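You operate a simulated robot arm through the tools that you are given. There is no shell and no other tool.

You run a simulated two-armed robot. Do the job below in one go: nothing can be reset, and whatever is moved stays where it is left.

TASK
Swap the white lantern's flat pack for the fuller one in the caddy and switch it to low.
Fine: knob to off before the packs move; the flat pack goes into the middle caddy well; the weaker pack stays.
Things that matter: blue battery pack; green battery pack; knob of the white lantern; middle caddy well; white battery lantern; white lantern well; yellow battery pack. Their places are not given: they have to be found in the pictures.

Only the result counts: the job must be done as asked and must still hold three seconds after the hand-in. Knocking over, shifting, dropping, spilling or breaking anything else fails it.

THE ROBOT
Two 7-joint arms with three-finger grippers on one trunk that stands fixed in place. Base frame: the origin is at the foot of the trunk, x ahead of it, y to its left, z up. Lengths are in m, angles in rad, forces in N, time in s.
The left shoulder is at [0.07, 0.146, 1.338], the right one opposite. With the tool pointing down near the work surface each hand reaches from about 0.3 to 0.68 m from the base axis, measured 20 degrees to its own side. Payload 2.2 kg a hand.
Tool frame (each hand has its own): the origin (TCP) lies between the finger pads and is the grasp point; the fingertips stand 0.028 m ahead of it; z points along the fingers, y is the line along which they close. The gripper opens to 0.102 m; its body begins 0.071 m behind the TCP.
Orientation is told as [roll, pitch, yaw] about the base's x, y, z axes, in that order, counted from this pose: with the fingers straight down and closing along the base's y, the tool's x points along the base's -x, its y along +y and its z along -z.

THE INTERFACE
- The arms move only by the tool drive_tool. It takes "left_rows", "right_rows" or both (then of equal length, played together; a hand with none holds still); each is a list that holds one entry, the list of rows, each a list of 7 numbers: the shift along the tool's x, y, z in cm, then the turn, a rotation vector about the tool's x, y, z in rad, then the closure, from 0 (fully open) to 1 (shut). In form: [[[dx, dy, dz, ax, ay, az, hand], ...]]. A call has 1 to 20 rows; each row shifts and turns the commanded pose from where the row before left it, along the tool's axes as they then stand. Each row takes 0.2 s and may step no farther than 0.05 m and 0.15 rad from the row before; otherwise, or with a gripper value out of range, the whole call is refused. A pose out of reach is approached as far as the arm can. The call stops where the force on the tool passes 40 N (or 10 N more than at its start, if that is more) or the arm is blocked; 0.2 s more then pass. Each finger travels about 0.2035 m/s and halts on what it meets, pressing with about 37 N; the grip force reading is that of the motor and also rises with nothing between the fingers. The clock runs only during rows and for 0.2 s after the last one: add rows that do not move to give the fingers time. The reply holds the time, the measured pose of the TCP, the force on the tool along the base axes, the opening and the grip force, in the units named above and with some noise, with the torque about the TCP (base axes, N m) and any sound that the robot's microphone picked up.
- Cameras (640 x 400 px; columns grow to the right, rows downward): "scene" is now at [0.1339, 0.0375, 1.5868]; the picture's right is [0.40, -0.92, 0.00], its down [-0.34, -0.15, -0.93] and it looks along [0.85, 0.37, -0.37] (base axes); focal length 272 px, centre (320, 200). "left" rides on the left gripper at [0.072, 0.038, -0.086] in its tool frame; the picture's right is [-0.47, 0.88, 0.00], its down [-0.60, -0.32, -0.73] and it looks along [-0.65, -0.34, 0.68] (tool axes); focal length 256 px, centre (320, 200). "right" rides on the right gripper at [0.069, 0.044, -0.086] in its tool frame; the picture's right is [-0.53, 0.85, 0.00], its down [-0.58, -0.37, -0.73] and it looks along [-0.62, -0.39, 0.68] (tool axes); focal length 256 px, centre (320, 200).
- capture(camera): a new picture of that camera. It takes no simulated time.
- lift_body(by): slides the trunk up (or, below 0, down) by that many m; the arms and the scene camera ride with it, the base frame stays. It gives what a move gives, with no picture.
- turn_head(pan, tilt): turns the head with the scene camera to pan (to the left, within 1.501 rad either way) and tilt (down, from -0.506 to 1.204), counted from straight ahead of the robot. It gives what a move gives.
- locate(camera, pixels): for up to 12 pixels [column, row] of the newest picture of that camera ("zoom" is the newest enlarged one), the place [x, y, z] in the base frame of the surface seen there, good to about 0.002 m. It takes no simulated time.
- enlarge(camera, box): a new picture of the part [left, top, right, bottom] of that camera's present view, enlarged. It takes no simulated time.
- close_job(): hands the job in; it is judged then, once.

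Unless the task says otherwise, let go and move clear before handing in.

The tools are called after ">>>" by a JSON object that holds its "api" and its "payload". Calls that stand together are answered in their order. drive_tool: Moves the arms, as the interface text tells. Its arguments: {"type":"object","properties":{"left_rows":{"type":"array"},"right_rows":{"type":"array"}},"required":[]} The other tools are called the same way: lift_body (by) moves the trunk up or down; turn_head (pan, tilt) turns the head that bears the scene camera; capture (camera) takes a picture; locate (camera, pixels) gives the place of the surface under pixels of a picture; enlarge (camera, box) takes an enlarged picture of a part of a camera's view; close_job () hands the job in.

At the start:

```text
time: 0.0
left_position: [0.2312, 0.2636, 1.4525]
left_tool_rot: [0.0, -0.001, 0.002]
left_wrist_force: [-0.5, 0.1, -0.5]
left_torque: [0.01, 0.0, 0.0]
left_width: 0.1019
left_gripper_force: 0.1
right_position: [0.4139, 0.0062, 1.4063]
right_tool_rot: [0.0, 0.0, 0.0]
right_wrist_force: [0.1, -0.1, -0.3]
right_torque: [0.01, 0.01, -0.02]
right_width: 0.1022
right_gripper_force: 0.0
trunk travel left (down, up): [-0.875, 0.065]
head pan, tilt (commanded): [0.41, 0.379]
```

scene: 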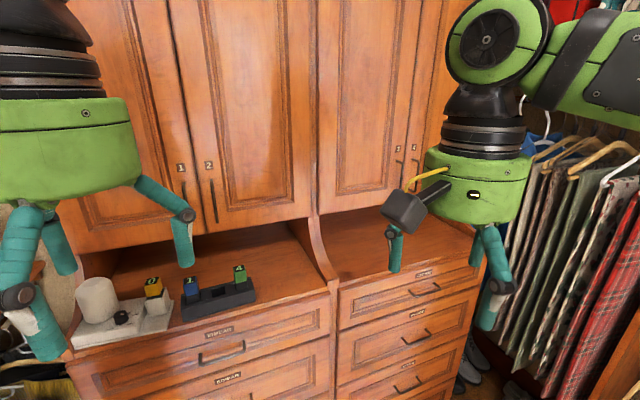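
right: 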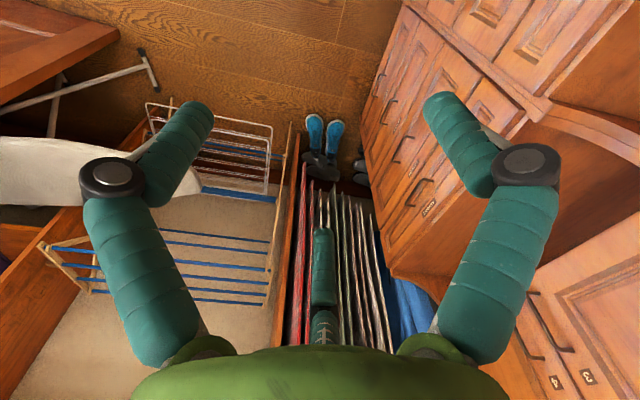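
left: 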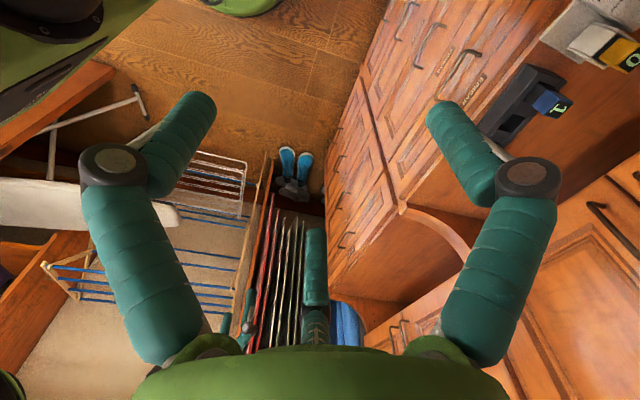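

The scene picture shows the white lantern around (110,310) with a yellow pack at (153,288), and the caddy around (218,295) with blue (191,288) and green (240,275) packs. I'll enlarge that region to see the details.

>>> {"api": "enlarge", "payload": {"camera": "scene", "box": [60, 240, 280, 378]}}

>>> {"api": "enlarge", "payload": {"camera": "left", "box": [440, 0, 640, 125]}}

```text
2.90 times, centred on (170, 309) of scene
```

zoom: 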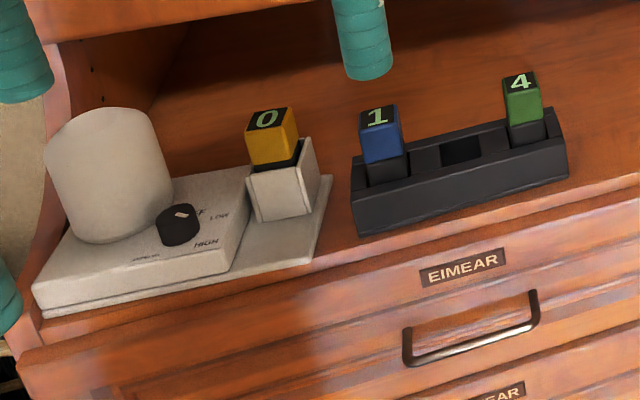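

```text
3.20 times, centred on (540, 62) of left
```

zoom: 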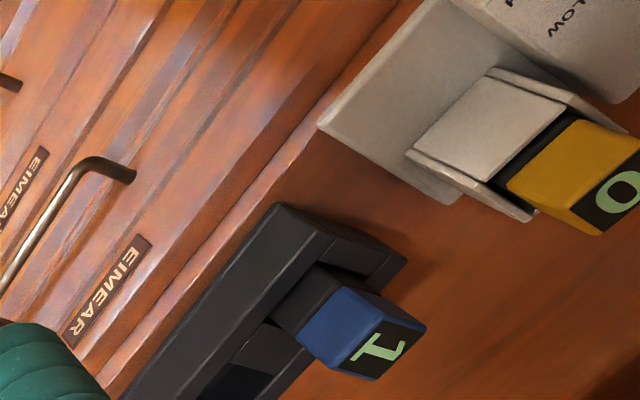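

The packs read yellow 0 (in the lantern), blue 1 and green 4, and the caddy's middle well is empty, so green goes in the lantern and yellow in the middle well. Next I'll locate key points in the scene picture and look closely at the knob.

>>> {"api": "enlarge", "payload": {"camera": "scene", "box": [90, 290, 170, 340]}}

>>> {"api": "locate", "payload": {"camera": "scene", "pixels": [[152, 281], [153, 292], [190, 280], [239, 268], [219, 290], [121, 317], [96, 285], [250, 320], [215, 318], [283, 262], [75, 340], [160, 335]]}}

```text
8.00 times, centred on (130, 315) of scene
```

zoom: 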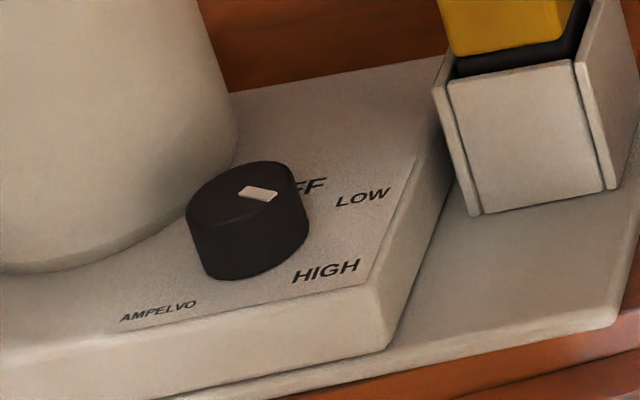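

```text
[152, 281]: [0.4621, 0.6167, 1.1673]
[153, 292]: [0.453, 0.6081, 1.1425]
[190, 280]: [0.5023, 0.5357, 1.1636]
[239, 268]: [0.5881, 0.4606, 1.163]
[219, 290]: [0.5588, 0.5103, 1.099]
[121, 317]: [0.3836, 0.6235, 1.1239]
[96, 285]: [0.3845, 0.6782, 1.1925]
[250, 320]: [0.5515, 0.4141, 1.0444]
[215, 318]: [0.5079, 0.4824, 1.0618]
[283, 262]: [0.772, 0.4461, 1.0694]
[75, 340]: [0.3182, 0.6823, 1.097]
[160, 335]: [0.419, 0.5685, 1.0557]
```

The knob pointer is hard to read from here, so I'll turn the head toward the lantern and caddy for a more direct view.

>>> {"api": "turn_head", "payload": {"pan": 0.95, "tilt": 0.6}}

>>> {"api": "capture", "payload": {"camera": "scene"}}

```text
time: 1.0
left_position: [0.2306, 0.2628, 1.4523]
left_tool_rot: [0.001, 0.002, 0.002]
left_wrist_force: [-0.1, -0.3, -0.3]
left_torque: [-0.02, 0.0, 0.0]
left_width: 0.1022
left_gripper_force: 0.1
right_position: [0.4128, 0.006, 1.4066]
right_tool_rot: [0.001, -0.001, 0.001]
right_wrist_force: [-0.2, -0.9, -1.1]
right_torque: [-0.01, 0.01, 0.0]
right_width: 0.1018
right_gripper_force: 0.1
trunk travel left (down, up): [-0.875, 0.065]
head pan, tilt (commanded): [0.949, 0.6]
```

```text
taken
```

scene: 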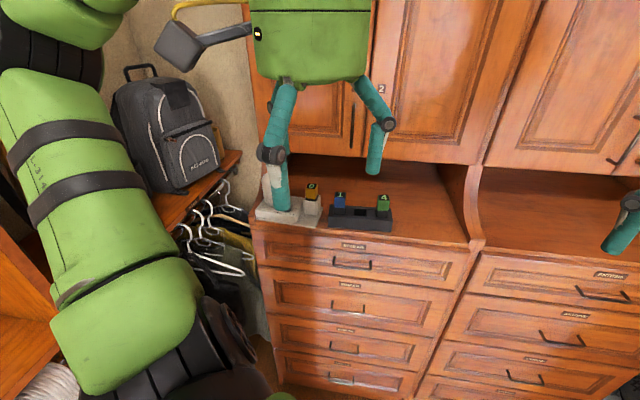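

The left hand now covers the lantern at about (280,200). I'll check the upper cabinet and counter geometry, as those could get in the arm's way.

>>> {"api": "locate", "payload": {"camera": "scene", "pixels": [[400, 155], [400, 100], [460, 155], [420, 175], [455, 205], [440, 240], [262, 228], [310, 186], [340, 194], [383, 198], [245, 120], [340, 120]]}}

>>> {"api": "enlarge", "payload": {"camera": "scene", "box": [240, 140, 480, 290]}}

```text
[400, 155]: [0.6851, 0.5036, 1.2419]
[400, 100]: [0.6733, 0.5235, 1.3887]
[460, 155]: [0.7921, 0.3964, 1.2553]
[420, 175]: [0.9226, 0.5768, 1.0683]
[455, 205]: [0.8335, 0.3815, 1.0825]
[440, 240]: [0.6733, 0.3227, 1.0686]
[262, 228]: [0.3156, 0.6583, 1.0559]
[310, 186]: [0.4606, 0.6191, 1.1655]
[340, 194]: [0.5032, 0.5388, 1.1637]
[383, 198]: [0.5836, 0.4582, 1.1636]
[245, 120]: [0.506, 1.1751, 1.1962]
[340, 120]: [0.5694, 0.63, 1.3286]
```

```text
2.67 times, centred on (360, 215) of scene
```

zoom: 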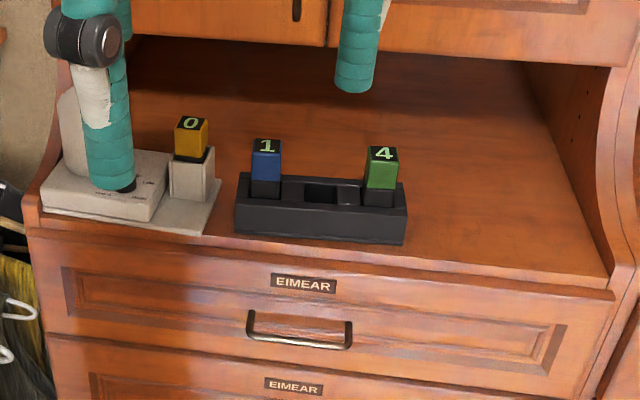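

The upper cabinet face stands only about 0.07 m behind the packs, with its bottom near z 1.24, so clearance for the hand is tight. I'll close the left hand in the air to learn how its three fingers move.

>>> {"api": "drive_tool", "payload": {"left_rows": [[[0, 0, 0, 0, 0, 0, 0.7], [0, 0, 0, 0, 0, 0, 0.7], [0, 0, 0, 0, 0, 0, 0.7]]]}}

>>> {"api": "capture", "payload": {"camera": "left"}}

>>> {"api": "capture", "payload": {"camera": "scene"}}

```text
time: 1.8
left_position: [0.2298, 0.2625, 1.453]
left_tool_rot: [0.001, 0.001, 0.002]
left_wrist_force: [-0.1, 0.4, -1.3]
left_torque: [0.03, 0.01, -0.03]
left_width: 0.0306
left_gripper_force: 0.0
right_position: [0.4126, 0.0067, 1.4075]
right_tool_rot: [0.001, 0.0, -0.001]
right_wrist_force: [0.5, -0.3, 0.5]
right_torque: [0.04, -0.01, 0.0]
right_width: 0.1018
right_gripper_force: 0.0
trunk travel left (down, up): [-0.875, 0.065]
head pan, tilt (commanded): [0.949, 0.6]
```

```text
taken
```

left: 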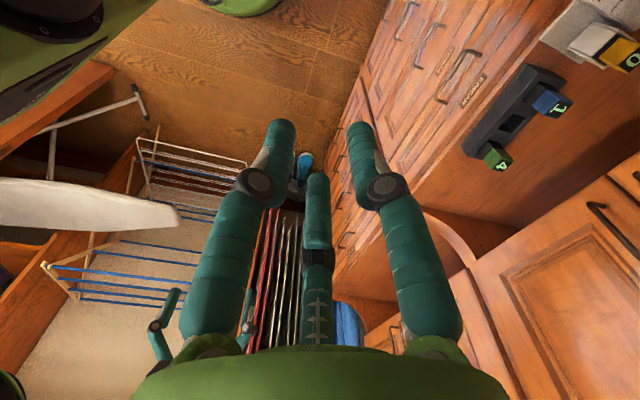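

```text
taken
```

scene: 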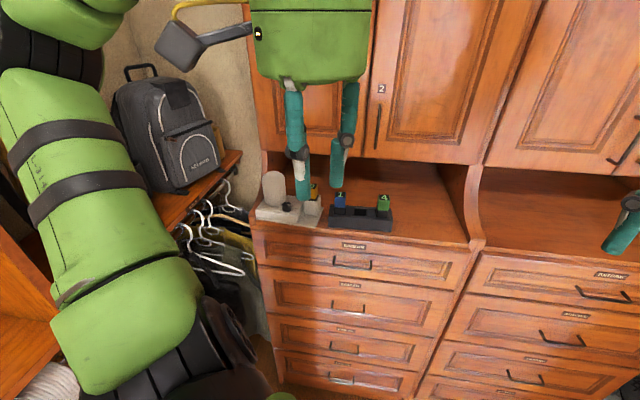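

At closure 0.7 the three fingertips sit near (282,130), (360,130) and (318,180) in the left picture. I'll locate them to work out the layout of the hand.

>>> {"api": "locate", "payload": {"camera": "left", "pixels": [[282, 130], [360, 130], [318, 182], [270, 185], [375, 188], [316, 230], [225, 270], [420, 280], [500, 155], [553, 103], [620, 45], [525, 125]]}}

>>> {"api": "locate", "payload": {"camera": "scene", "pixels": [[303, 190], [337, 180], [347, 145], [297, 155], [294, 110], [350, 100], [260, 78], [360, 78], [310, 40], [180, 50], [365, 10], [255, 10]]}}

```text
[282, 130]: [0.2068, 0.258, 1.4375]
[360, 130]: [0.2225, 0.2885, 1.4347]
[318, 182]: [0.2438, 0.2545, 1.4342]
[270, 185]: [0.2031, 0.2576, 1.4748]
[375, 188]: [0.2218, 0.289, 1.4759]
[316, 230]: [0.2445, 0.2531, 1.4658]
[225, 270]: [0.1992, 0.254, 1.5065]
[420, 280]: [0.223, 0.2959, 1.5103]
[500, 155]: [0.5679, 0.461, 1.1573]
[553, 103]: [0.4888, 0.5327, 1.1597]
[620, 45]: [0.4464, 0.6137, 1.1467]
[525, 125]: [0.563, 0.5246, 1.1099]
```

```text
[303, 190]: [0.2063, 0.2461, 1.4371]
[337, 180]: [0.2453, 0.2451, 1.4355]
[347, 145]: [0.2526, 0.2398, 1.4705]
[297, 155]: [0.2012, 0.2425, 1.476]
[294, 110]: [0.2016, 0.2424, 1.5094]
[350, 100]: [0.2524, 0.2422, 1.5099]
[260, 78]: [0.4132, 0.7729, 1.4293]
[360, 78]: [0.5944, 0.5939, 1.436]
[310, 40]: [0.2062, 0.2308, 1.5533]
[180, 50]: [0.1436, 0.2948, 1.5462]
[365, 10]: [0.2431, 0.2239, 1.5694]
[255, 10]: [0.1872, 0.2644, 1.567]
```

The fingers close radially at 120° spacing, with the thumb at tool +y and two fingers at 210° and 330°. I'll turn the left hand about 1.05 rad so its camera faces the lantern and caddy, opening the fingers as it turns.

>>> {"api": "drive_tool", "payload": {"left_rows": [[[0, 0, 0, 0, 0, -0.15, 0], [0, 0, 0, 0, 0, -0.15, 0], [0, 0, 0, 0, 0, -0.15, 0], [0, 0, 0, 0, 0, -0.15, 0], [0, 0, 0, 0, 0, -0.15, 0], [0, 0, 0, 0, 0, -0.15, 0], [0, 0, 0, 0, 0, -0.15, 0], [0, 0, 0, 0, 0, 0, 0]]]}}

>>> {"api": "capture", "payload": {"camera": "left"}}

```text
time: 3.6
left_position: [0.2313, 0.2633, 1.453]
left_tool_rot: [0.0, 0.001, 1.051]
left_wrist_force: [0.8, -0.3, 0.7]
left_torque: [0.01, 0.01, 0.0]
left_width: 0.102
left_gripper_force: 0.1
right_position: [0.4125, 0.0059, 1.4068]
right_tool_rot: [-0.001, 0.0, -0.001]
right_wrist_force: [0.1, -0.6, 0.9]
right_torque: [-0.03, -0.02, 0.01]
right_width: 0.1019
right_gripper_force: 0.0
trunk travel left (down, up): [-0.875, 0.065]
head pan, tilt (commanded): [0.949, 0.6]
```

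```text
taken
```

left: 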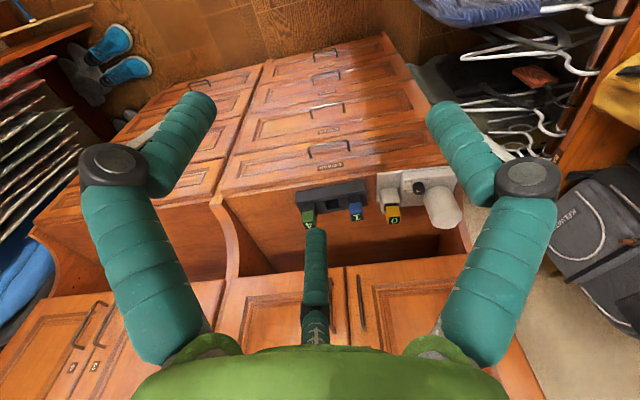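

The objects now sit in clear view at about (300–460,170–230), seen upside down. I'll enlarge them.

>>> {"api": "enlarge", "payload": {"camera": "left", "box": [290, 155, 474, 270]}}

>>> {"api": "locate", "payload": {"camera": "zoom", "pixels": [[348, 224], [372, 224], [350, 250], [372, 247], [220, 202], [240, 190], [60, 224], [80, 222], [140, 170], [448, 115], [520, 215], [350, 100]]}}

>>> {"api": "enlarge", "payload": {"camera": "left", "box": [370, 160, 466, 220]}}

```text
3.48 times, centred on (382, 212) of left
```

zoom: 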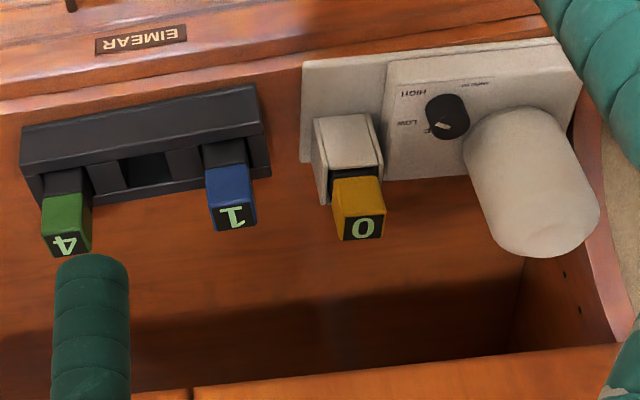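

```text
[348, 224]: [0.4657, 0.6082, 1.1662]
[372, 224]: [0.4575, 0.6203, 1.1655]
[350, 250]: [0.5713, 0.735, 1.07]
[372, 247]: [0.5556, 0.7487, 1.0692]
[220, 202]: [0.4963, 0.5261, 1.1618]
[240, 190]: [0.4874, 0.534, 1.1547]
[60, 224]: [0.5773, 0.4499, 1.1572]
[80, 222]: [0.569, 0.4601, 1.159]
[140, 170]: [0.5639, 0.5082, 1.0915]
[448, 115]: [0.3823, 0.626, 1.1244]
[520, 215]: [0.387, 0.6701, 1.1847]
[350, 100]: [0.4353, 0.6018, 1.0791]
```

```text
6.67 times, centred on (418, 190) of left
```

zoom: 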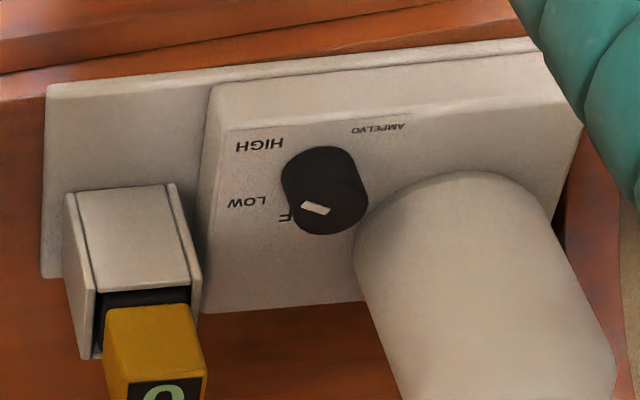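

The knob's white mark is at (315,208) in the zoom, but the OFF label is partly hidden by the knob. I'll bring the left hand closer for a better look at the knob and labels.

>>> {"api": "drive_tool", "payload": {"left_rows": [[[-2.94, 1.61, 2.25, 0, 0, 0, 0], [-2.94, 1.61, 2.25, 0, 0, 0, 0], [-2.94, 1.61, 2.25, 0, 0, 0, 0], [-2.94, 1.61, 2.25, 0, 0, 0, 0], [-2.94, 1.61, 2.25, 0, 0, 0, 0], [-2.94, 1.61, 2.25, 0, 0, 0, 0], [-2.94, 1.61, 2.25, 0, 0, 0, 0], [-2.94, 1.61, 2.25, 0, 0, 0, 0], [0, 0, 0, 0, 0, 0, 0]]]}}

>>> {"api": "capture", "payload": {"camera": "left"}}

>>> {"api": "capture", "payload": {"camera": "scene"}}

```text
time: 5.6
left_position: [0.2349, 0.5319, 1.2733]
left_tool_rot: [-0.001, 0.0, 1.051]
left_wrist_force: [0.2, -0.3, -0.3]
left_torque: [-0.02, -0.04, -0.01]
left_width: 0.1021
left_gripper_force: 0.2
right_position: [0.4138, 0.006, 1.4069]
right_tool_rot: [0.002, -0.001, 0.0]
right_wrist_force: [-0.1, -0.1, 0.7]
right_torque: [0.05, 0.01, 0.02]
right_width: 0.102
right_gripper_force: 0.1
trunk travel left (down, up): [-0.875, 0.065]
head pan, tilt (commanded): [0.949, 0.6]
```

```text
taken
```

left: 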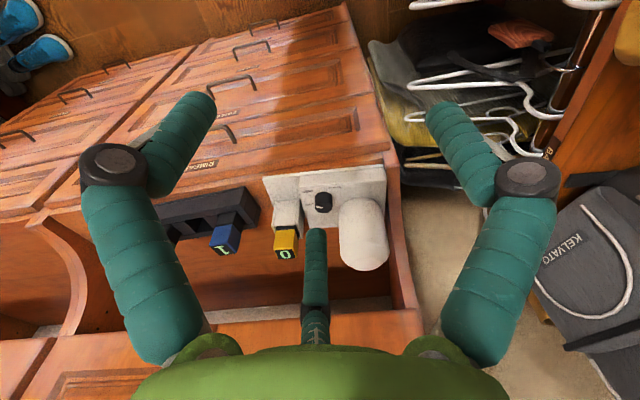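

```text
taken
```

scene: 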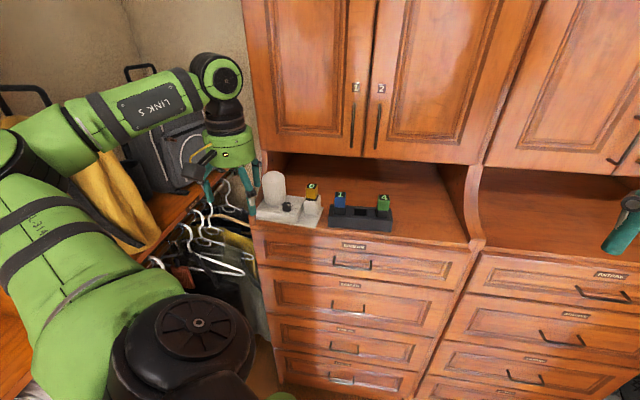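

Both cameras now see the lantern and caddy without obstruction. I'll enlarge the knob and the packs in each.

>>> {"api": "enlarge", "payload": {"camera": "left", "box": [260, 165, 388, 245]}}

>>> {"api": "locate", "payload": {"camera": "zoom", "pixels": [[320, 195], [300, 200], [340, 200], [320, 180], [320, 210], [320, 170], [250, 175], [250, 210], [280, 215], [400, 100], [220, 150], [230, 230]]}}

>>> {"api": "enlarge", "payload": {"camera": "scene", "box": [248, 160, 328, 240]}}

>>> {"api": "enlarge", "payload": {"camera": "scene", "box": [300, 170, 404, 235]}}

```text
5.00 times, centred on (324, 205) of left
```

zoom: 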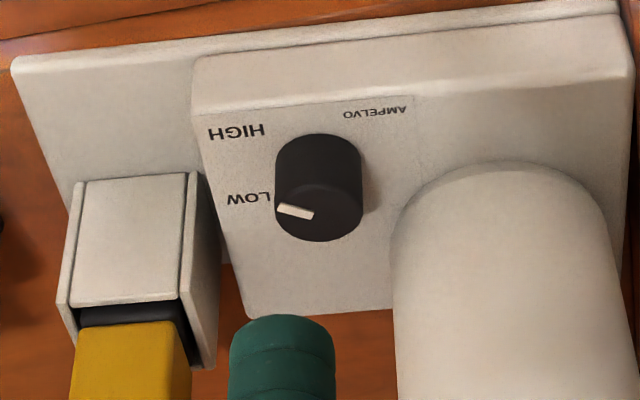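

```text
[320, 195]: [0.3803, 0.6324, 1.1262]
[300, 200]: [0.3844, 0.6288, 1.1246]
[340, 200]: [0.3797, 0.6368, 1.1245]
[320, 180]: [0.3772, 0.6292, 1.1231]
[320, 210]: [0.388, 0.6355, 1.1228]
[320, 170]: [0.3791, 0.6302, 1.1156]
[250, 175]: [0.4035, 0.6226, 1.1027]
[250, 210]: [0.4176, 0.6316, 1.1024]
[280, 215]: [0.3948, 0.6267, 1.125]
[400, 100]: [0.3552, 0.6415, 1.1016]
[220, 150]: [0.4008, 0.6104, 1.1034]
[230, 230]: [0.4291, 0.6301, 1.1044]
```

```text
5.00 times, centred on (288, 200) of scene
```

zoom: 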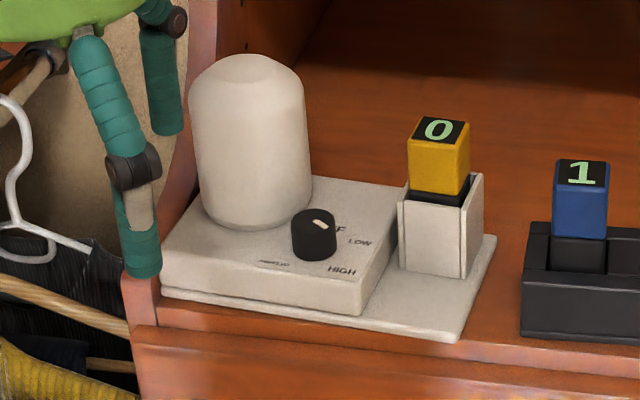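

```text
6.15 times, centred on (352, 202) of scene
```

zoom: 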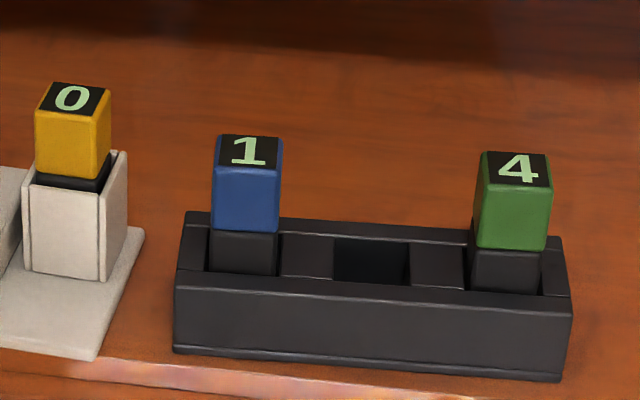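

The knob is clear at (319,212) in the left zoom, with its mark pointing roughly toward LOW. I'll zoom in further to measure its axis, the mark and the labels precisely.

>>> {"api": "enlarge", "payload": {"camera": "left", "box": [298, 185, 346, 215]}}

>>> {"api": "locate", "payload": {"camera": "zoom", "pixels": [[290, 270], [250, 265], [370, 270], [310, 220], [310, 310], [250, 270], [300, 285], [80, 120], [150, 205], [140, 110], [200, 330], [270, 250]]}}

>>> {"api": "enlarge", "payload": {"camera": "scene", "box": [274, 194, 306, 214]}}

>>> {"api": "locate", "payload": {"camera": "zoom", "pixels": [[260, 150], [280, 190], [200, 190], [340, 190], [250, 230], [345, 190], [480, 240], [380, 390], [360, 170], [420, 240], [300, 190], [240, 180]]}}

```text
13.33 times, centred on (322, 200) of left
```

zoom: 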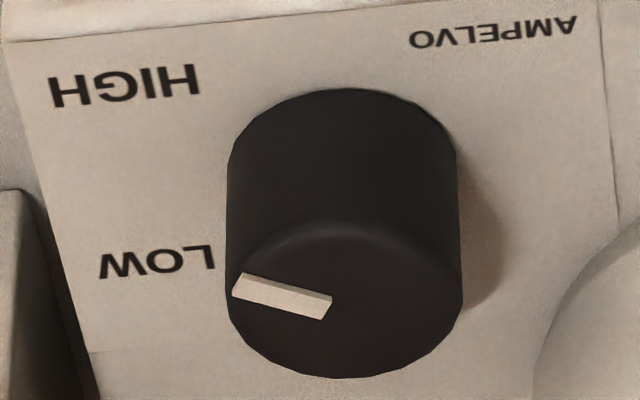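

```text
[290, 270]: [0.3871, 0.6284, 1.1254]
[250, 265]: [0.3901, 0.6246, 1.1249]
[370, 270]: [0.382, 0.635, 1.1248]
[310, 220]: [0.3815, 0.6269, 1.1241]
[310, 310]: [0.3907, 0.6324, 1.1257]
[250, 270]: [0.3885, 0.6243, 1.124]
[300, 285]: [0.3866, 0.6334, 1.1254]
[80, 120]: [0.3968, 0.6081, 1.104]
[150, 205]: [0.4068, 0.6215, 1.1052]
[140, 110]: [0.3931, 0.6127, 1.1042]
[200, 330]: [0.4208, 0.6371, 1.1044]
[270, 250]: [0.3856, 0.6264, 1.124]
```

```text
16.00 times, centred on (290, 204) of scene
```

zoom: 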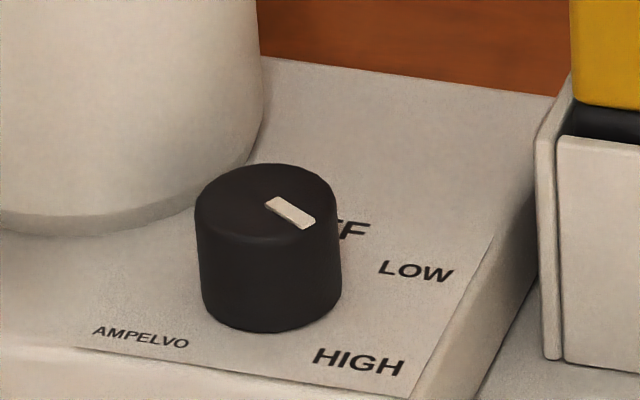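

```text
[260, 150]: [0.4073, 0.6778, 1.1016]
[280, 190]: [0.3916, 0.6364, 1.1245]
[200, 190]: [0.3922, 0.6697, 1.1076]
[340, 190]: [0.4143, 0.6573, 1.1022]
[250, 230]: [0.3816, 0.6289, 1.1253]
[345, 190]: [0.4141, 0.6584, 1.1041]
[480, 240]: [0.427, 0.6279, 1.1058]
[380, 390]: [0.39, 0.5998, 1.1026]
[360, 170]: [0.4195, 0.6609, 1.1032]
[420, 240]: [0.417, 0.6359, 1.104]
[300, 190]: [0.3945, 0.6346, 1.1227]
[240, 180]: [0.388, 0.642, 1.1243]
```

The mark points at azimuth about −75° (HIGH), with LOW at about −16° and OFF at about +45°, so OFF is roughly a 120° counter-clockwise turn. Next I need the lantern cylinder's position next to the knob for finger clearance.

>>> {"api": "enlarge", "payload": {"camera": "scene", "box": [250, 165, 314, 205]}}

>>> {"api": "locate", "payload": {"camera": "zoom", "pixels": [[150, 200], [200, 200], [250, 200], [280, 200], [120, 200], [200, 100], [200, 60], [240, 60], [160, 60], [270, 200], [200, 300], [260, 300]]}}

>>> {"api": "enlarge", "payload": {"camera": "left", "box": [316, 190, 412, 250]}}

>>> {"api": "locate", "payload": {"camera": "zoom", "pixels": [[200, 150], [300, 150], [400, 150], [450, 150], [180, 150], [300, 100], [300, 250], [200, 250], [400, 250], [470, 200], [300, 450], [300, 380]]}}

```text
10.00 times, centred on (282, 185) of scene
```

zoom: 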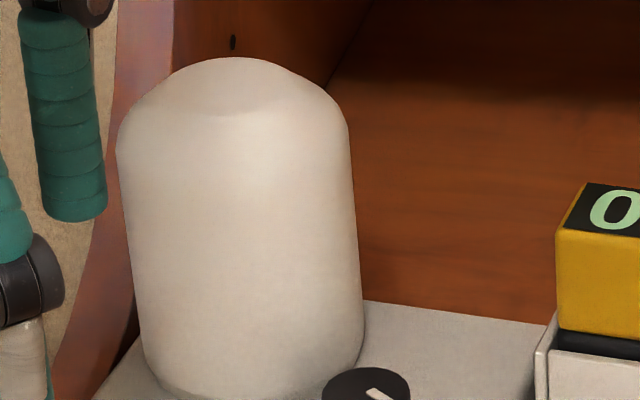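

```text
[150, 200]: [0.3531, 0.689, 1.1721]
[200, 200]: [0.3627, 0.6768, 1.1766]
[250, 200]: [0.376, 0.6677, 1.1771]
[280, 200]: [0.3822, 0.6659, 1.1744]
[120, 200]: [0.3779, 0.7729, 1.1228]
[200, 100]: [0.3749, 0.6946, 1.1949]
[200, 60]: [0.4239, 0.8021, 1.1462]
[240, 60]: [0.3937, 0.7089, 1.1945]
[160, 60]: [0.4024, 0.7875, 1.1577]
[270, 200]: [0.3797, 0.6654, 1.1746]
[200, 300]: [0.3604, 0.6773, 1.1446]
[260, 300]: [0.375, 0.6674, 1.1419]
```

```text
6.67 times, centred on (364, 220) of left
```

zoom: 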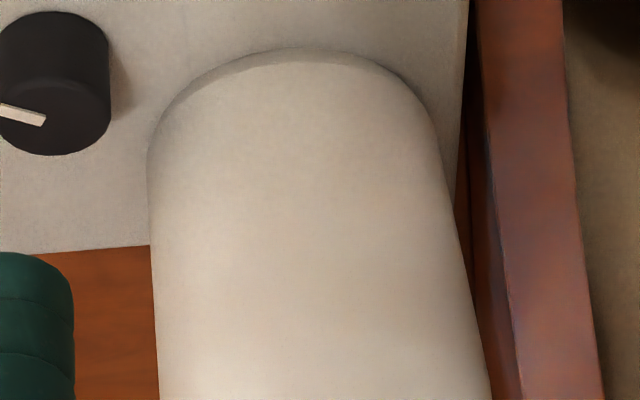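

```text
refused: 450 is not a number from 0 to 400
```

The cylinder is centred near (0.385,0.700) with radius about 0.033, and the knob axis is near (0.3875,0.6347) with radius about 0.013. I'll move the hand above the knob, keeping the cylinder direction between two fingers, and check the reach.

>>> {"api": "drive_tool", "payload": {"left_rows": [[[-3.3, -1.63, 0.36, 0, 0, 0, 0], [-3.3, -1.63, 0.36, 0, 0, 0, 0], [-3.3, -1.63, 0.36, 0, 0, 0, 0], [-3.3, -1.63, 0.36, 0, 0, 0, 0], [-3.3, -1.63, 0.36, 0, 0, 0, 0.3], [0, 0, 0, 0, 0, 0, 0.3], [0, 0, 0, 0, 0, 0, 0.3]]]}}

>>> {"api": "capture", "payload": {"camera": "left"}}

>>> {"api": "enlarge", "payload": {"camera": "scene", "box": [200, 80, 424, 220]}}

```text
time: 7.2
left_position: [0.3866, 0.6341, 1.2551]
left_tool_rot: [-0.005, 0.0, 1.051]
left_wrist_force: [0.1, 0.0, 0.2]
left_torque: [-0.02, -0.09, 0.01]
left_width: 0.0716
left_gripper_force: 0.0
right_position: [0.4119, 0.0064, 1.4075]
right_tool_rot: [0.0, -0.003, -0.001]
right_wrist_force: [-1.1, 0.3, 0.3]
right_torque: [-0.03, -0.07, -0.05]
right_width: 0.1021
right_gripper_force: 0.1
trunk travel left (down, up): [-0.875, 0.065]
head pan, tilt (commanded): [0.949, 0.6]
```

```text
taken
```

left: 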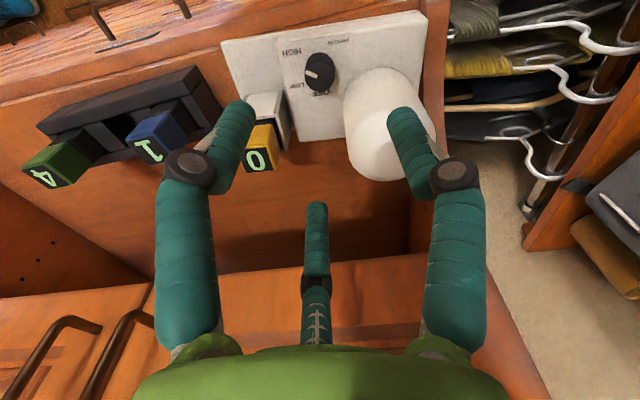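

```text
2.86 times, centred on (312, 150) of scene
```

zoom: 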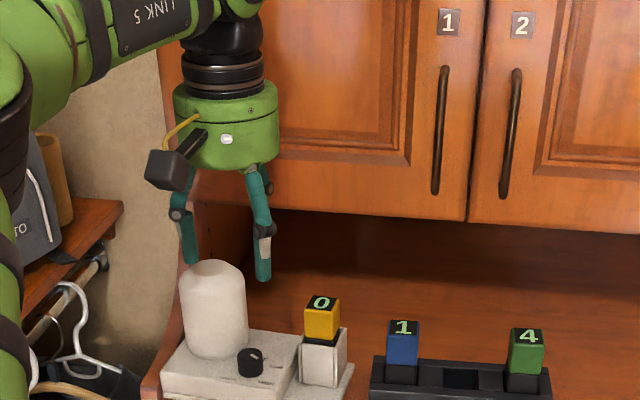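

The TCP is at (0.387,0.634), and the knob at (320,72) matches the point straight below it. I'll zoom in on the knob and labels from here for the best angle reading.

>>> {"api": "enlarge", "payload": {"camera": "left", "box": [276, 30, 364, 85]}}

>>> {"api": "locate", "payload": {"camera": "zoom", "pixels": [[320, 300], [250, 300], [390, 300], [320, 270], [320, 350], [130, 170], [160, 380], [320, 395], [500, 90], [100, 100]]}}

```text
7.27 times, centred on (320, 58) of left
```

zoom: 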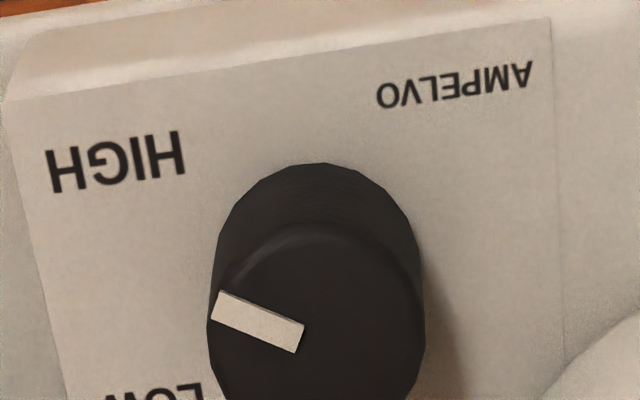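

```text
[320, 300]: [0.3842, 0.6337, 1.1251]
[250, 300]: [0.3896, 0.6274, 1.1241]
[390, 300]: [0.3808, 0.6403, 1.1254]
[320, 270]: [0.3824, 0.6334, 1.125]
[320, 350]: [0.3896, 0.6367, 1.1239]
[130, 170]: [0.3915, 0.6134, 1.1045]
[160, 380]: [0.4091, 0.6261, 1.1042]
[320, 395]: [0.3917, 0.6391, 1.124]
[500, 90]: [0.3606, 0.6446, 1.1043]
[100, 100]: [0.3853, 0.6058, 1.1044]
```

The knob centre measures (0.387,0.6345) and the TCP is right above it. I'll descend with the fingers partly closed to just around the knob.

>>> {"api": "drive_tool", "payload": {"left_rows": [[[0, 0, 0, 0, 0, 0, 0.45], [0, 0, 2.5, 0, 0, 0, 0.45], [0, 0, 2.5, 0, 0, 0, 0.45], [0, 0, 2.5, 0, 0, 0, 0.45], [0, 0, 2.0, 0, 0, 0, 0.45], [0, 0, 1.2, 0, 0, 0, 0.45], [0, 0, 0.8, 0, 0, 0, 0.45], [0, 0, 0, 0, 0, 0, 0.45]]]}}

>>> {"api": "capture", "payload": {"camera": "left"}}

>>> {"api": "enlarge", "payload": {"camera": "scene", "box": [230, 130, 342, 230]}}

```text
time: 9.0
left_position: [0.3885, 0.6341, 1.1386]
left_tool_rot: [-0.001, 0.001, 1.051]
left_wrist_force: [0.1, -0.2, 0.3]
left_torque: [-0.02, -0.01, 0.0]
left_width: 0.0558
left_gripper_force: 0.1
right_position: [0.4141, 0.0071, 1.4067]
right_tool_rot: [0.0, 0.001, 0.0]
right_wrist_force: [0.8, -0.3, 0.8]
right_torque: [-0.01, -0.01, 0.05]
right_width: 0.102
right_gripper_force: 0.1
trunk travel left (down, up): [-0.875, 0.065]
head pan, tilt (commanded): [0.949, 0.6]
```

```text
taken
```

left: 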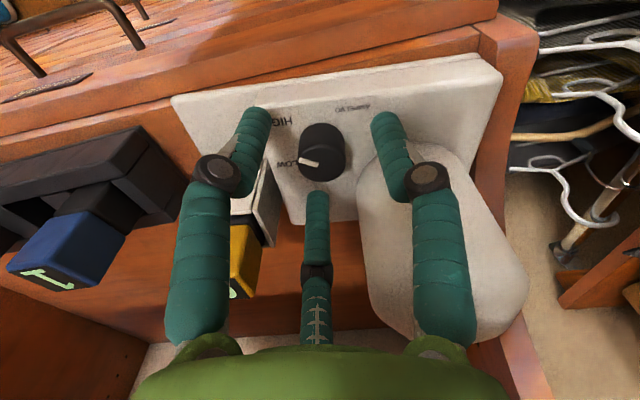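

```text
4.00 times, centred on (286, 180) of scene
```

zoom: 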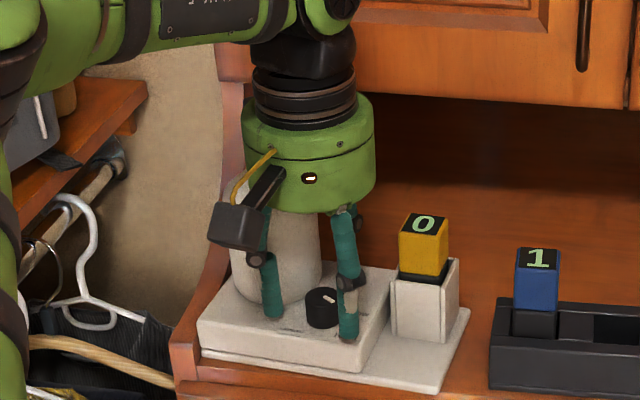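

The knob sits between the fingers with no contact so far. I'll narrow the fingers, turn to the start yaw of about 40° and close on the knob.

>>> {"api": "drive_tool", "payload": {"left_rows": [[[0.04, 0.15, 0, 0, 0, 0, 0.62], [0, 0, 0, 0, 0, 0.12, 0.62], [0, 0, 0, 0, 0, 0.12, 0.62], [0, 0, 0, 0, 0, 0.12, 0.62], [0, 0, 0, 0, 0, 0, 0.62], [0, 0, 0, 0, 0, 0, 0.9], [0, 0, 0, 0, 0, 0, 0.9]]]}}

>>> {"api": "capture", "payload": {"camera": "left"}}

>>> {"api": "enlarge", "payload": {"camera": "scene", "box": [230, 130, 342, 230]}}

```text
time: 10.6
left_position: [0.3892, 0.635, 1.1403]
left_tool_rot: [0.0, -0.002, 0.688]
left_wrist_force: [2.0, 1.7, 3.1]
left_torque: [-0.03, -0.29, -0.01]
left_width: 0.0235
left_gripper_force: 36.6
right_position: [0.4137, 0.006, 1.4074]
right_tool_rot: [-0.002, 0.0, 0.0]
right_wrist_force: [-0.1, -0.9, -0.2]
right_torque: [0.02, -0.02, 0.03]
right_width: 0.1022
right_gripper_force: 0.0
trunk travel left (down, up): [-0.875, 0.065]
head pan, tilt (commanded): [0.949, 0.6]
```

```text
taken
```

left: 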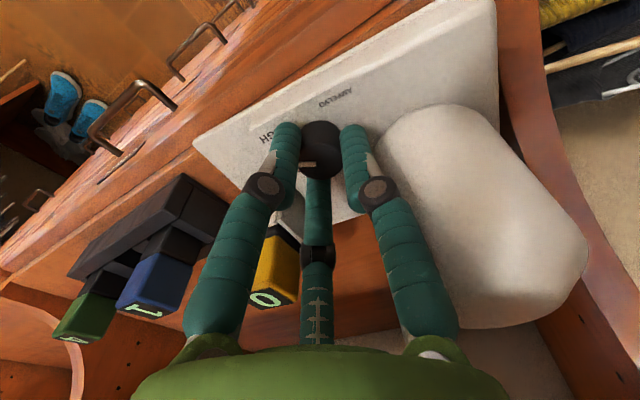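

```text
4.00 times, centred on (286, 180) of scene
```

zoom: 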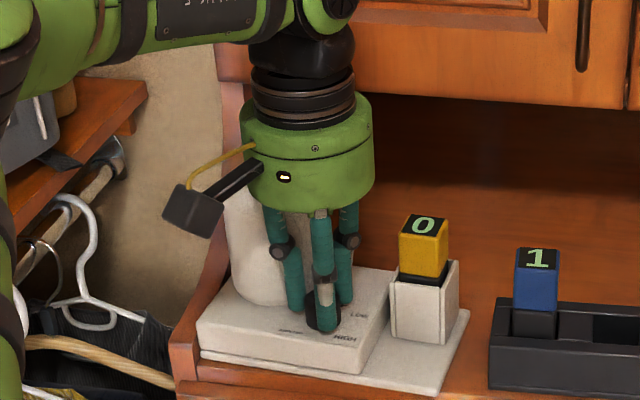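

The knob is gripped (width 0.0235 m, grip 36.6 N). I'll turn it counter-clockwise by about 45° and watch the torque and listen for clicks.

>>> {"api": "drive_tool", "payload": {"left_rows": [[[0, 0, 0, 0, 0, -0.1, 0.9], [0, 0, 0, 0, 0, -0.13, 0.9], [0, 0, 0, 0, 0, -0.13, 0.9], [0, 0, 0, 0, 0, -0.13, 0.9], [0, 0, 0, 0, 0, -0.13, 0.9], [0, 0, 0, 0, 0, -0.13, 0.9], [0, 0, 0, 0, 0, 0, 0.9]]]}}

>>> {"api": "capture", "payload": {"camera": "left"}}

>>> {"api": "enlarge", "payload": {"camera": "scene", "box": [230, 130, 342, 230]}}

```text
time: 12.2
left_position: [0.3874, 0.6349, 1.1403]
left_tool_rot: [0.0, -0.002, 1.442]
left_wrist_force: [4.9, 3.9, 8.3]
left_torque: [0.3, -0.17, 0.03]
left_width: 0.0237
left_gripper_force: 37.1
right_position: [0.4144, 0.0067, 1.4061]
right_tool_rot: [0.001, 0.0, -0.001]
right_wrist_force: [0.8, -0.7, 0.6]
right_torque: [0.02, 0.03, -0.01]
right_width: 0.1021
right_gripper_force: 0.0
trunk travel left (down, up): [-0.875, 0.065]
head pan, tilt (commanded): [0.949, 0.6]
```

```text
taken
```

left: 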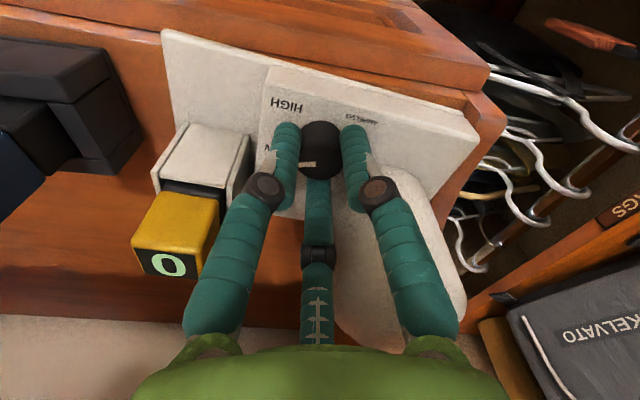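

```text
4.00 times, centred on (286, 180) of scene
```

zoom: 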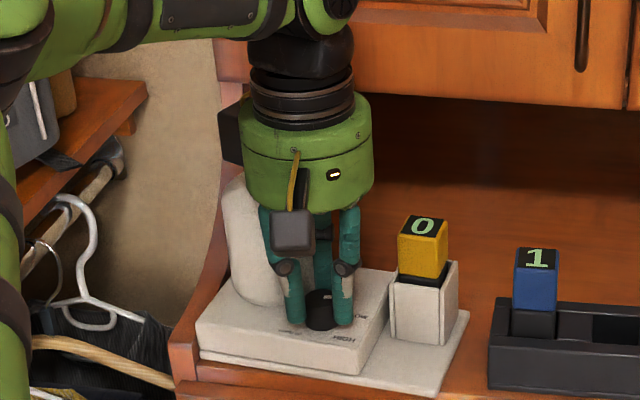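

The mark at (308,163) stayed fixed relative to the fingers, so the knob turned with the hand by about 43°. I'll release, check that the knob holds, rotate back and look.

>>> {"api": "drive_tool", "payload": {"left_rows": [[[0, 0, 0, 0, 0, 0, 0.62], [0, 0, 0, 0, 0, 0.0, 0.62]]]}}

>>> {"api": "enlarge", "payload": {"camera": "left", "box": [264, 85, 376, 185]}}

```text
time: 12.8
left_position: [0.3869, 0.6336, 1.1395]
left_tool_rot: [0.002, -0.001, 1.44]
left_wrist_force: [-0.1, 0.1, 0.3]
left_torque: [-0.01, 0.0, -0.04]
left_width: 0.0387
left_gripper_force: 0.0
right_position: [0.4145, 0.0062, 1.4064]
right_tool_rot: [0.002, 0.0, 0.001]
right_wrist_force: [0.1, 0.3, 0.4]
right_torque: [-0.01, -0.03, -0.03]
right_width: 0.1019
right_gripper_force: 0.0
trunk travel left (down, up): [-0.875, 0.065]
head pan, tilt (commanded): [0.949, 0.6]
```

```text
4.00 times, centred on (320, 135) of left
```

zoom: 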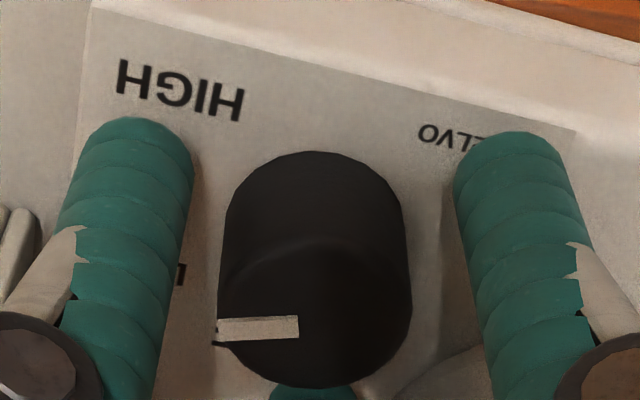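

The knob held at azimuth about −33° after release, as expected from −75° plus 43°. I'll rotate the hand back, re-grip and turn another 43°.

>>> {"api": "drive_tool", "payload": {"left_rows": [[[0, 0, 0, 0, 0, 0.125, 0.62], [0, 0, 0, 0, 0, 0.125, 0.62], [0, 0, 0, 0, 0, 0.125, 0.62], [0, 0, 0, 0, 0, 0.125, 0.62], [0, 0, 0, 0, 0, 0.125, 0.62], [0, 0, 0, 0, 0, 0.125, 0.62], [0, 0, 0, 0, 0, 0, 0.62], [0, 0, 0, 0, 0, 0, 0.9], [0, 0, 0, 0, 0, 0, 0.9], [0, 0, 0, 0, 0, -0.1, 0.9], [0, 0, 0, 0, 0, -0.13, 0.9], [0, 0, 0, 0, 0, -0.13, 0.9], [0, 0, 0, 0, 0, -0.13, 0.9], [0, 0, 0, 0, 0, -0.13, 0.9], [0, 0, 0, 0, 0, -0.13, 0.9], [0, 0, 0, 0, 0, 0, 0.9], [0, 0, 0, 0, 0, 0, 0.62], [0, 0, 0, 0, 0, 0, 0.62]]]}}

>>> {"api": "enlarge", "payload": {"camera": "left", "box": [264, 85, 376, 185]}}

>>> {"api": "enlarge", "payload": {"camera": "scene", "box": [230, 130, 342, 230]}}

```text
time: 16.6
left_position: [0.3859, 0.6337, 1.1406]
left_tool_rot: [0.001, 0.001, 1.441]
left_wrist_force: [-0.8, 0.9, 0.7]
left_torque: [0.0, 0.01, 0.0]
left_width: 0.0386
left_gripper_force: 0.0
right_position: [0.4133, 0.0044, 1.4071]
right_tool_rot: [0.0, 0.0, 0.0]
right_wrist_force: [0.3, 0.1, -0.1]
right_torque: [0.0, -0.01, -0.03]
right_width: 0.1022
right_gripper_force: 0.1
trunk travel left (down, up): [-0.875, 0.065]
head pan, tilt (commanded): [0.949, 0.6]
```

```text
4.00 times, centred on (320, 135) of left
```

zoom: 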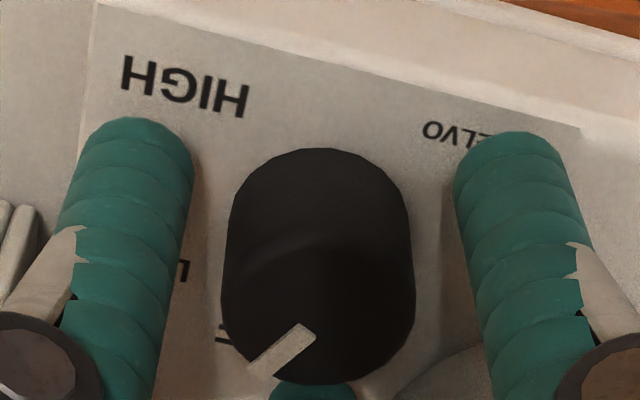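

```text
4.00 times, centred on (286, 180) of scene
```

zoom: 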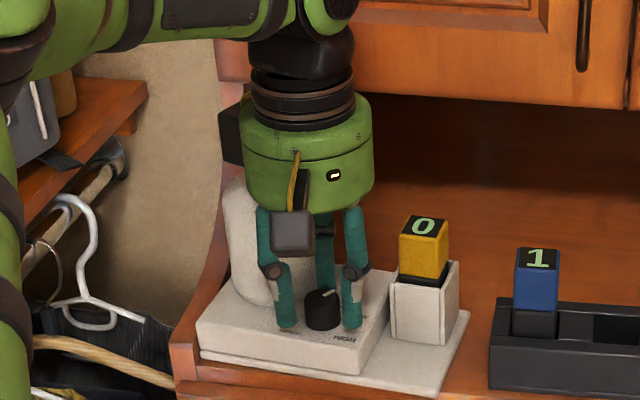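

The mark is now at azimuth about +10°, and HIGH and part of OFF are visible beside it. I'll make one more stroke of about 34° to reach the OFF direction near +45°.

>>> {"api": "drive_tool", "payload": {"left_rows": [[[0, 0, 0, 0, 0, 0.125, 0.62], [0, 0, 0, 0, 0, 0.125, 0.62], [0, 0, 0, 0, 0, 0.125, 0.62], [0, 0, 0, 0, 0, 0.125, 0.62], [0, 0, 0, 0, 0, 0.125, 0.62], [0, 0, 0, 0, 0, 0.125, 0.62], [0, 0, 0, 0, 0, 0, 0.62], [0, 0, 0, 0, 0, 0, 0.9], [0, 0, 0, 0, 0, 0, 0.9], [0, 0, 0, 0, 0, -0.1, 0.9], [0, 0, 0, 0, 0, -0.1, 0.9], [0, 0, 0, 0, 0, -0.1, 0.9], [0, 0, 0, 0, 0, -0.1, 0.9], [0, 0, 0, 0, 0, -0.1, 0.9], [0, 0, 0, 0, 0, -0.1, 0.9], [0, 0, 0, 0, 0, 0, 0.9]]]}}

>>> {"api": "enlarge", "payload": {"camera": "left", "box": [264, 85, 376, 185]}}

>>> {"api": "enlarge", "payload": {"camera": "scene", "box": [230, 130, 342, 230]}}

```text
time: 20.0
left_position: [0.3879, 0.634, 1.1393]
left_tool_rot: [-0.001, -0.001, 1.291]
left_wrist_force: [1.9, 1.9, 3.2]
left_torque: [0.25, -0.02, -0.23]
left_width: 0.024
left_gripper_force: 36.8
right_position: [0.4142, 0.0057, 1.4071]
right_tool_rot: [0.0, 0.001, 0.001]
right_wrist_force: [-0.5, -0.3, 0.5]
right_torque: [0.02, -0.03, -0.04]
right_width: 0.102
right_gripper_force: 0.0
trunk travel left (down, up): [-0.875, 0.065]
head pan, tilt (commanded): [0.949, 0.6]
```

```text
4.00 times, centred on (320, 135) of left
```

zoom: 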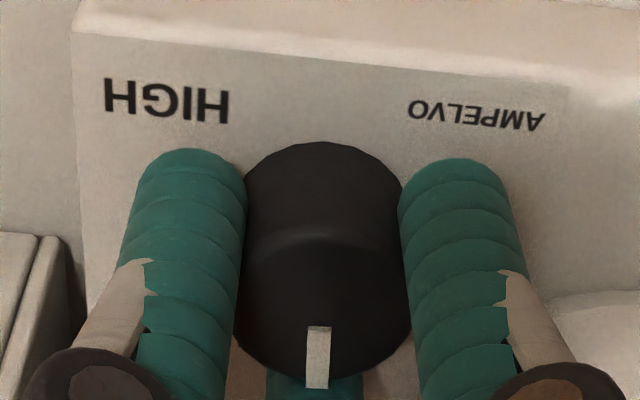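

```text
4.00 times, centred on (286, 180) of scene
```

zoom: 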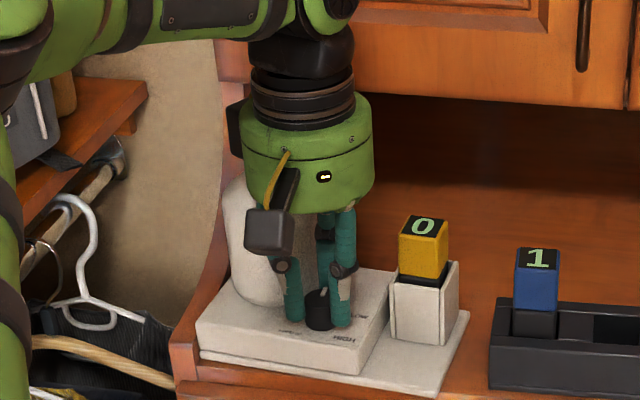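

The mark points at azimuth about 44°, and the torque rose to −0.23 N·m, which suggests the OFF stop. I'll release, rise a little and verify the pointer against the labels.

>>> {"api": "drive_tool", "payload": {"left_rows": [[[0, 0, 0, 0, 0, 0, 0.62], [0, 0, 0, 0, 0, 0, 0.62], [0, 0, 0, 0, 0, 0.12, 0.62], [0, 0, 0, 0, 0, 0.12, 0.55], [0, 0, -2.5, 0, 0, 0, 0.5], [0, 0, -3.0, 0, 0, 0, 0.5], [0, 0, -3.0, 0, 0, 0, 0.5], [0, 0, -3.0, 0, 0, 0, 0.5], [0, 0, 0, 0, 0, 0, 0.5]]]}}

>>> {"api": "enlarge", "payload": {"camera": "left", "box": [256, 30, 384, 110]}}

>>> {"api": "enlarge", "payload": {"camera": "scene", "box": [274, 194, 306, 214]}}

```text
time: 22.0
left_position: [0.3863, 0.6338, 1.2564]
left_tool_rot: [0.002, 0.001, 1.051]
left_wrist_force: [0.2, 0.4, -0.6]
left_torque: [0.0, 0.01, 0.0]
left_width: 0.051
left_gripper_force: 0.1
right_position: [0.4141, 0.0058, 1.4069]
right_tool_rot: [0.0, -0.002, 0.0]
right_wrist_force: [0.2, 0.0, 0.2]
right_torque: [0.02, -0.01, 0.0]
right_width: 0.1018
right_gripper_force: 0.0
trunk travel left (down, up): [-0.875, 0.065]
head pan, tilt (commanded): [0.949, 0.6]
```

```text
5.00 times, centred on (320, 70) of left
```

zoom: 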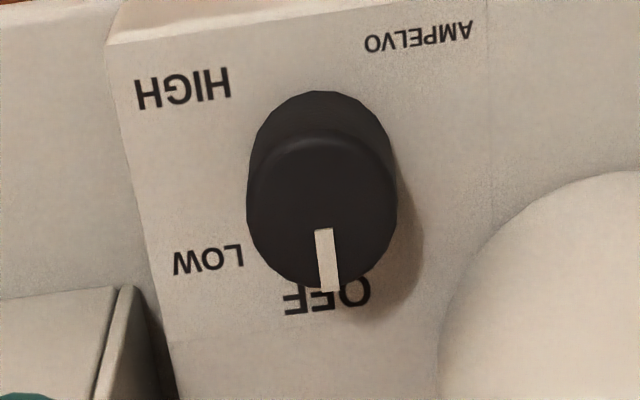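

```text
16.00 times, centred on (290, 204) of scene
```

zoom: 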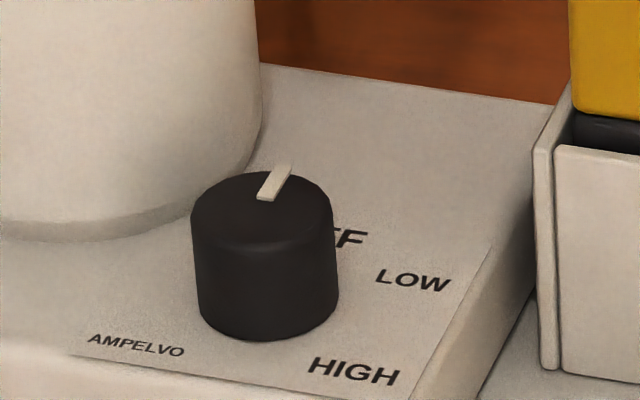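

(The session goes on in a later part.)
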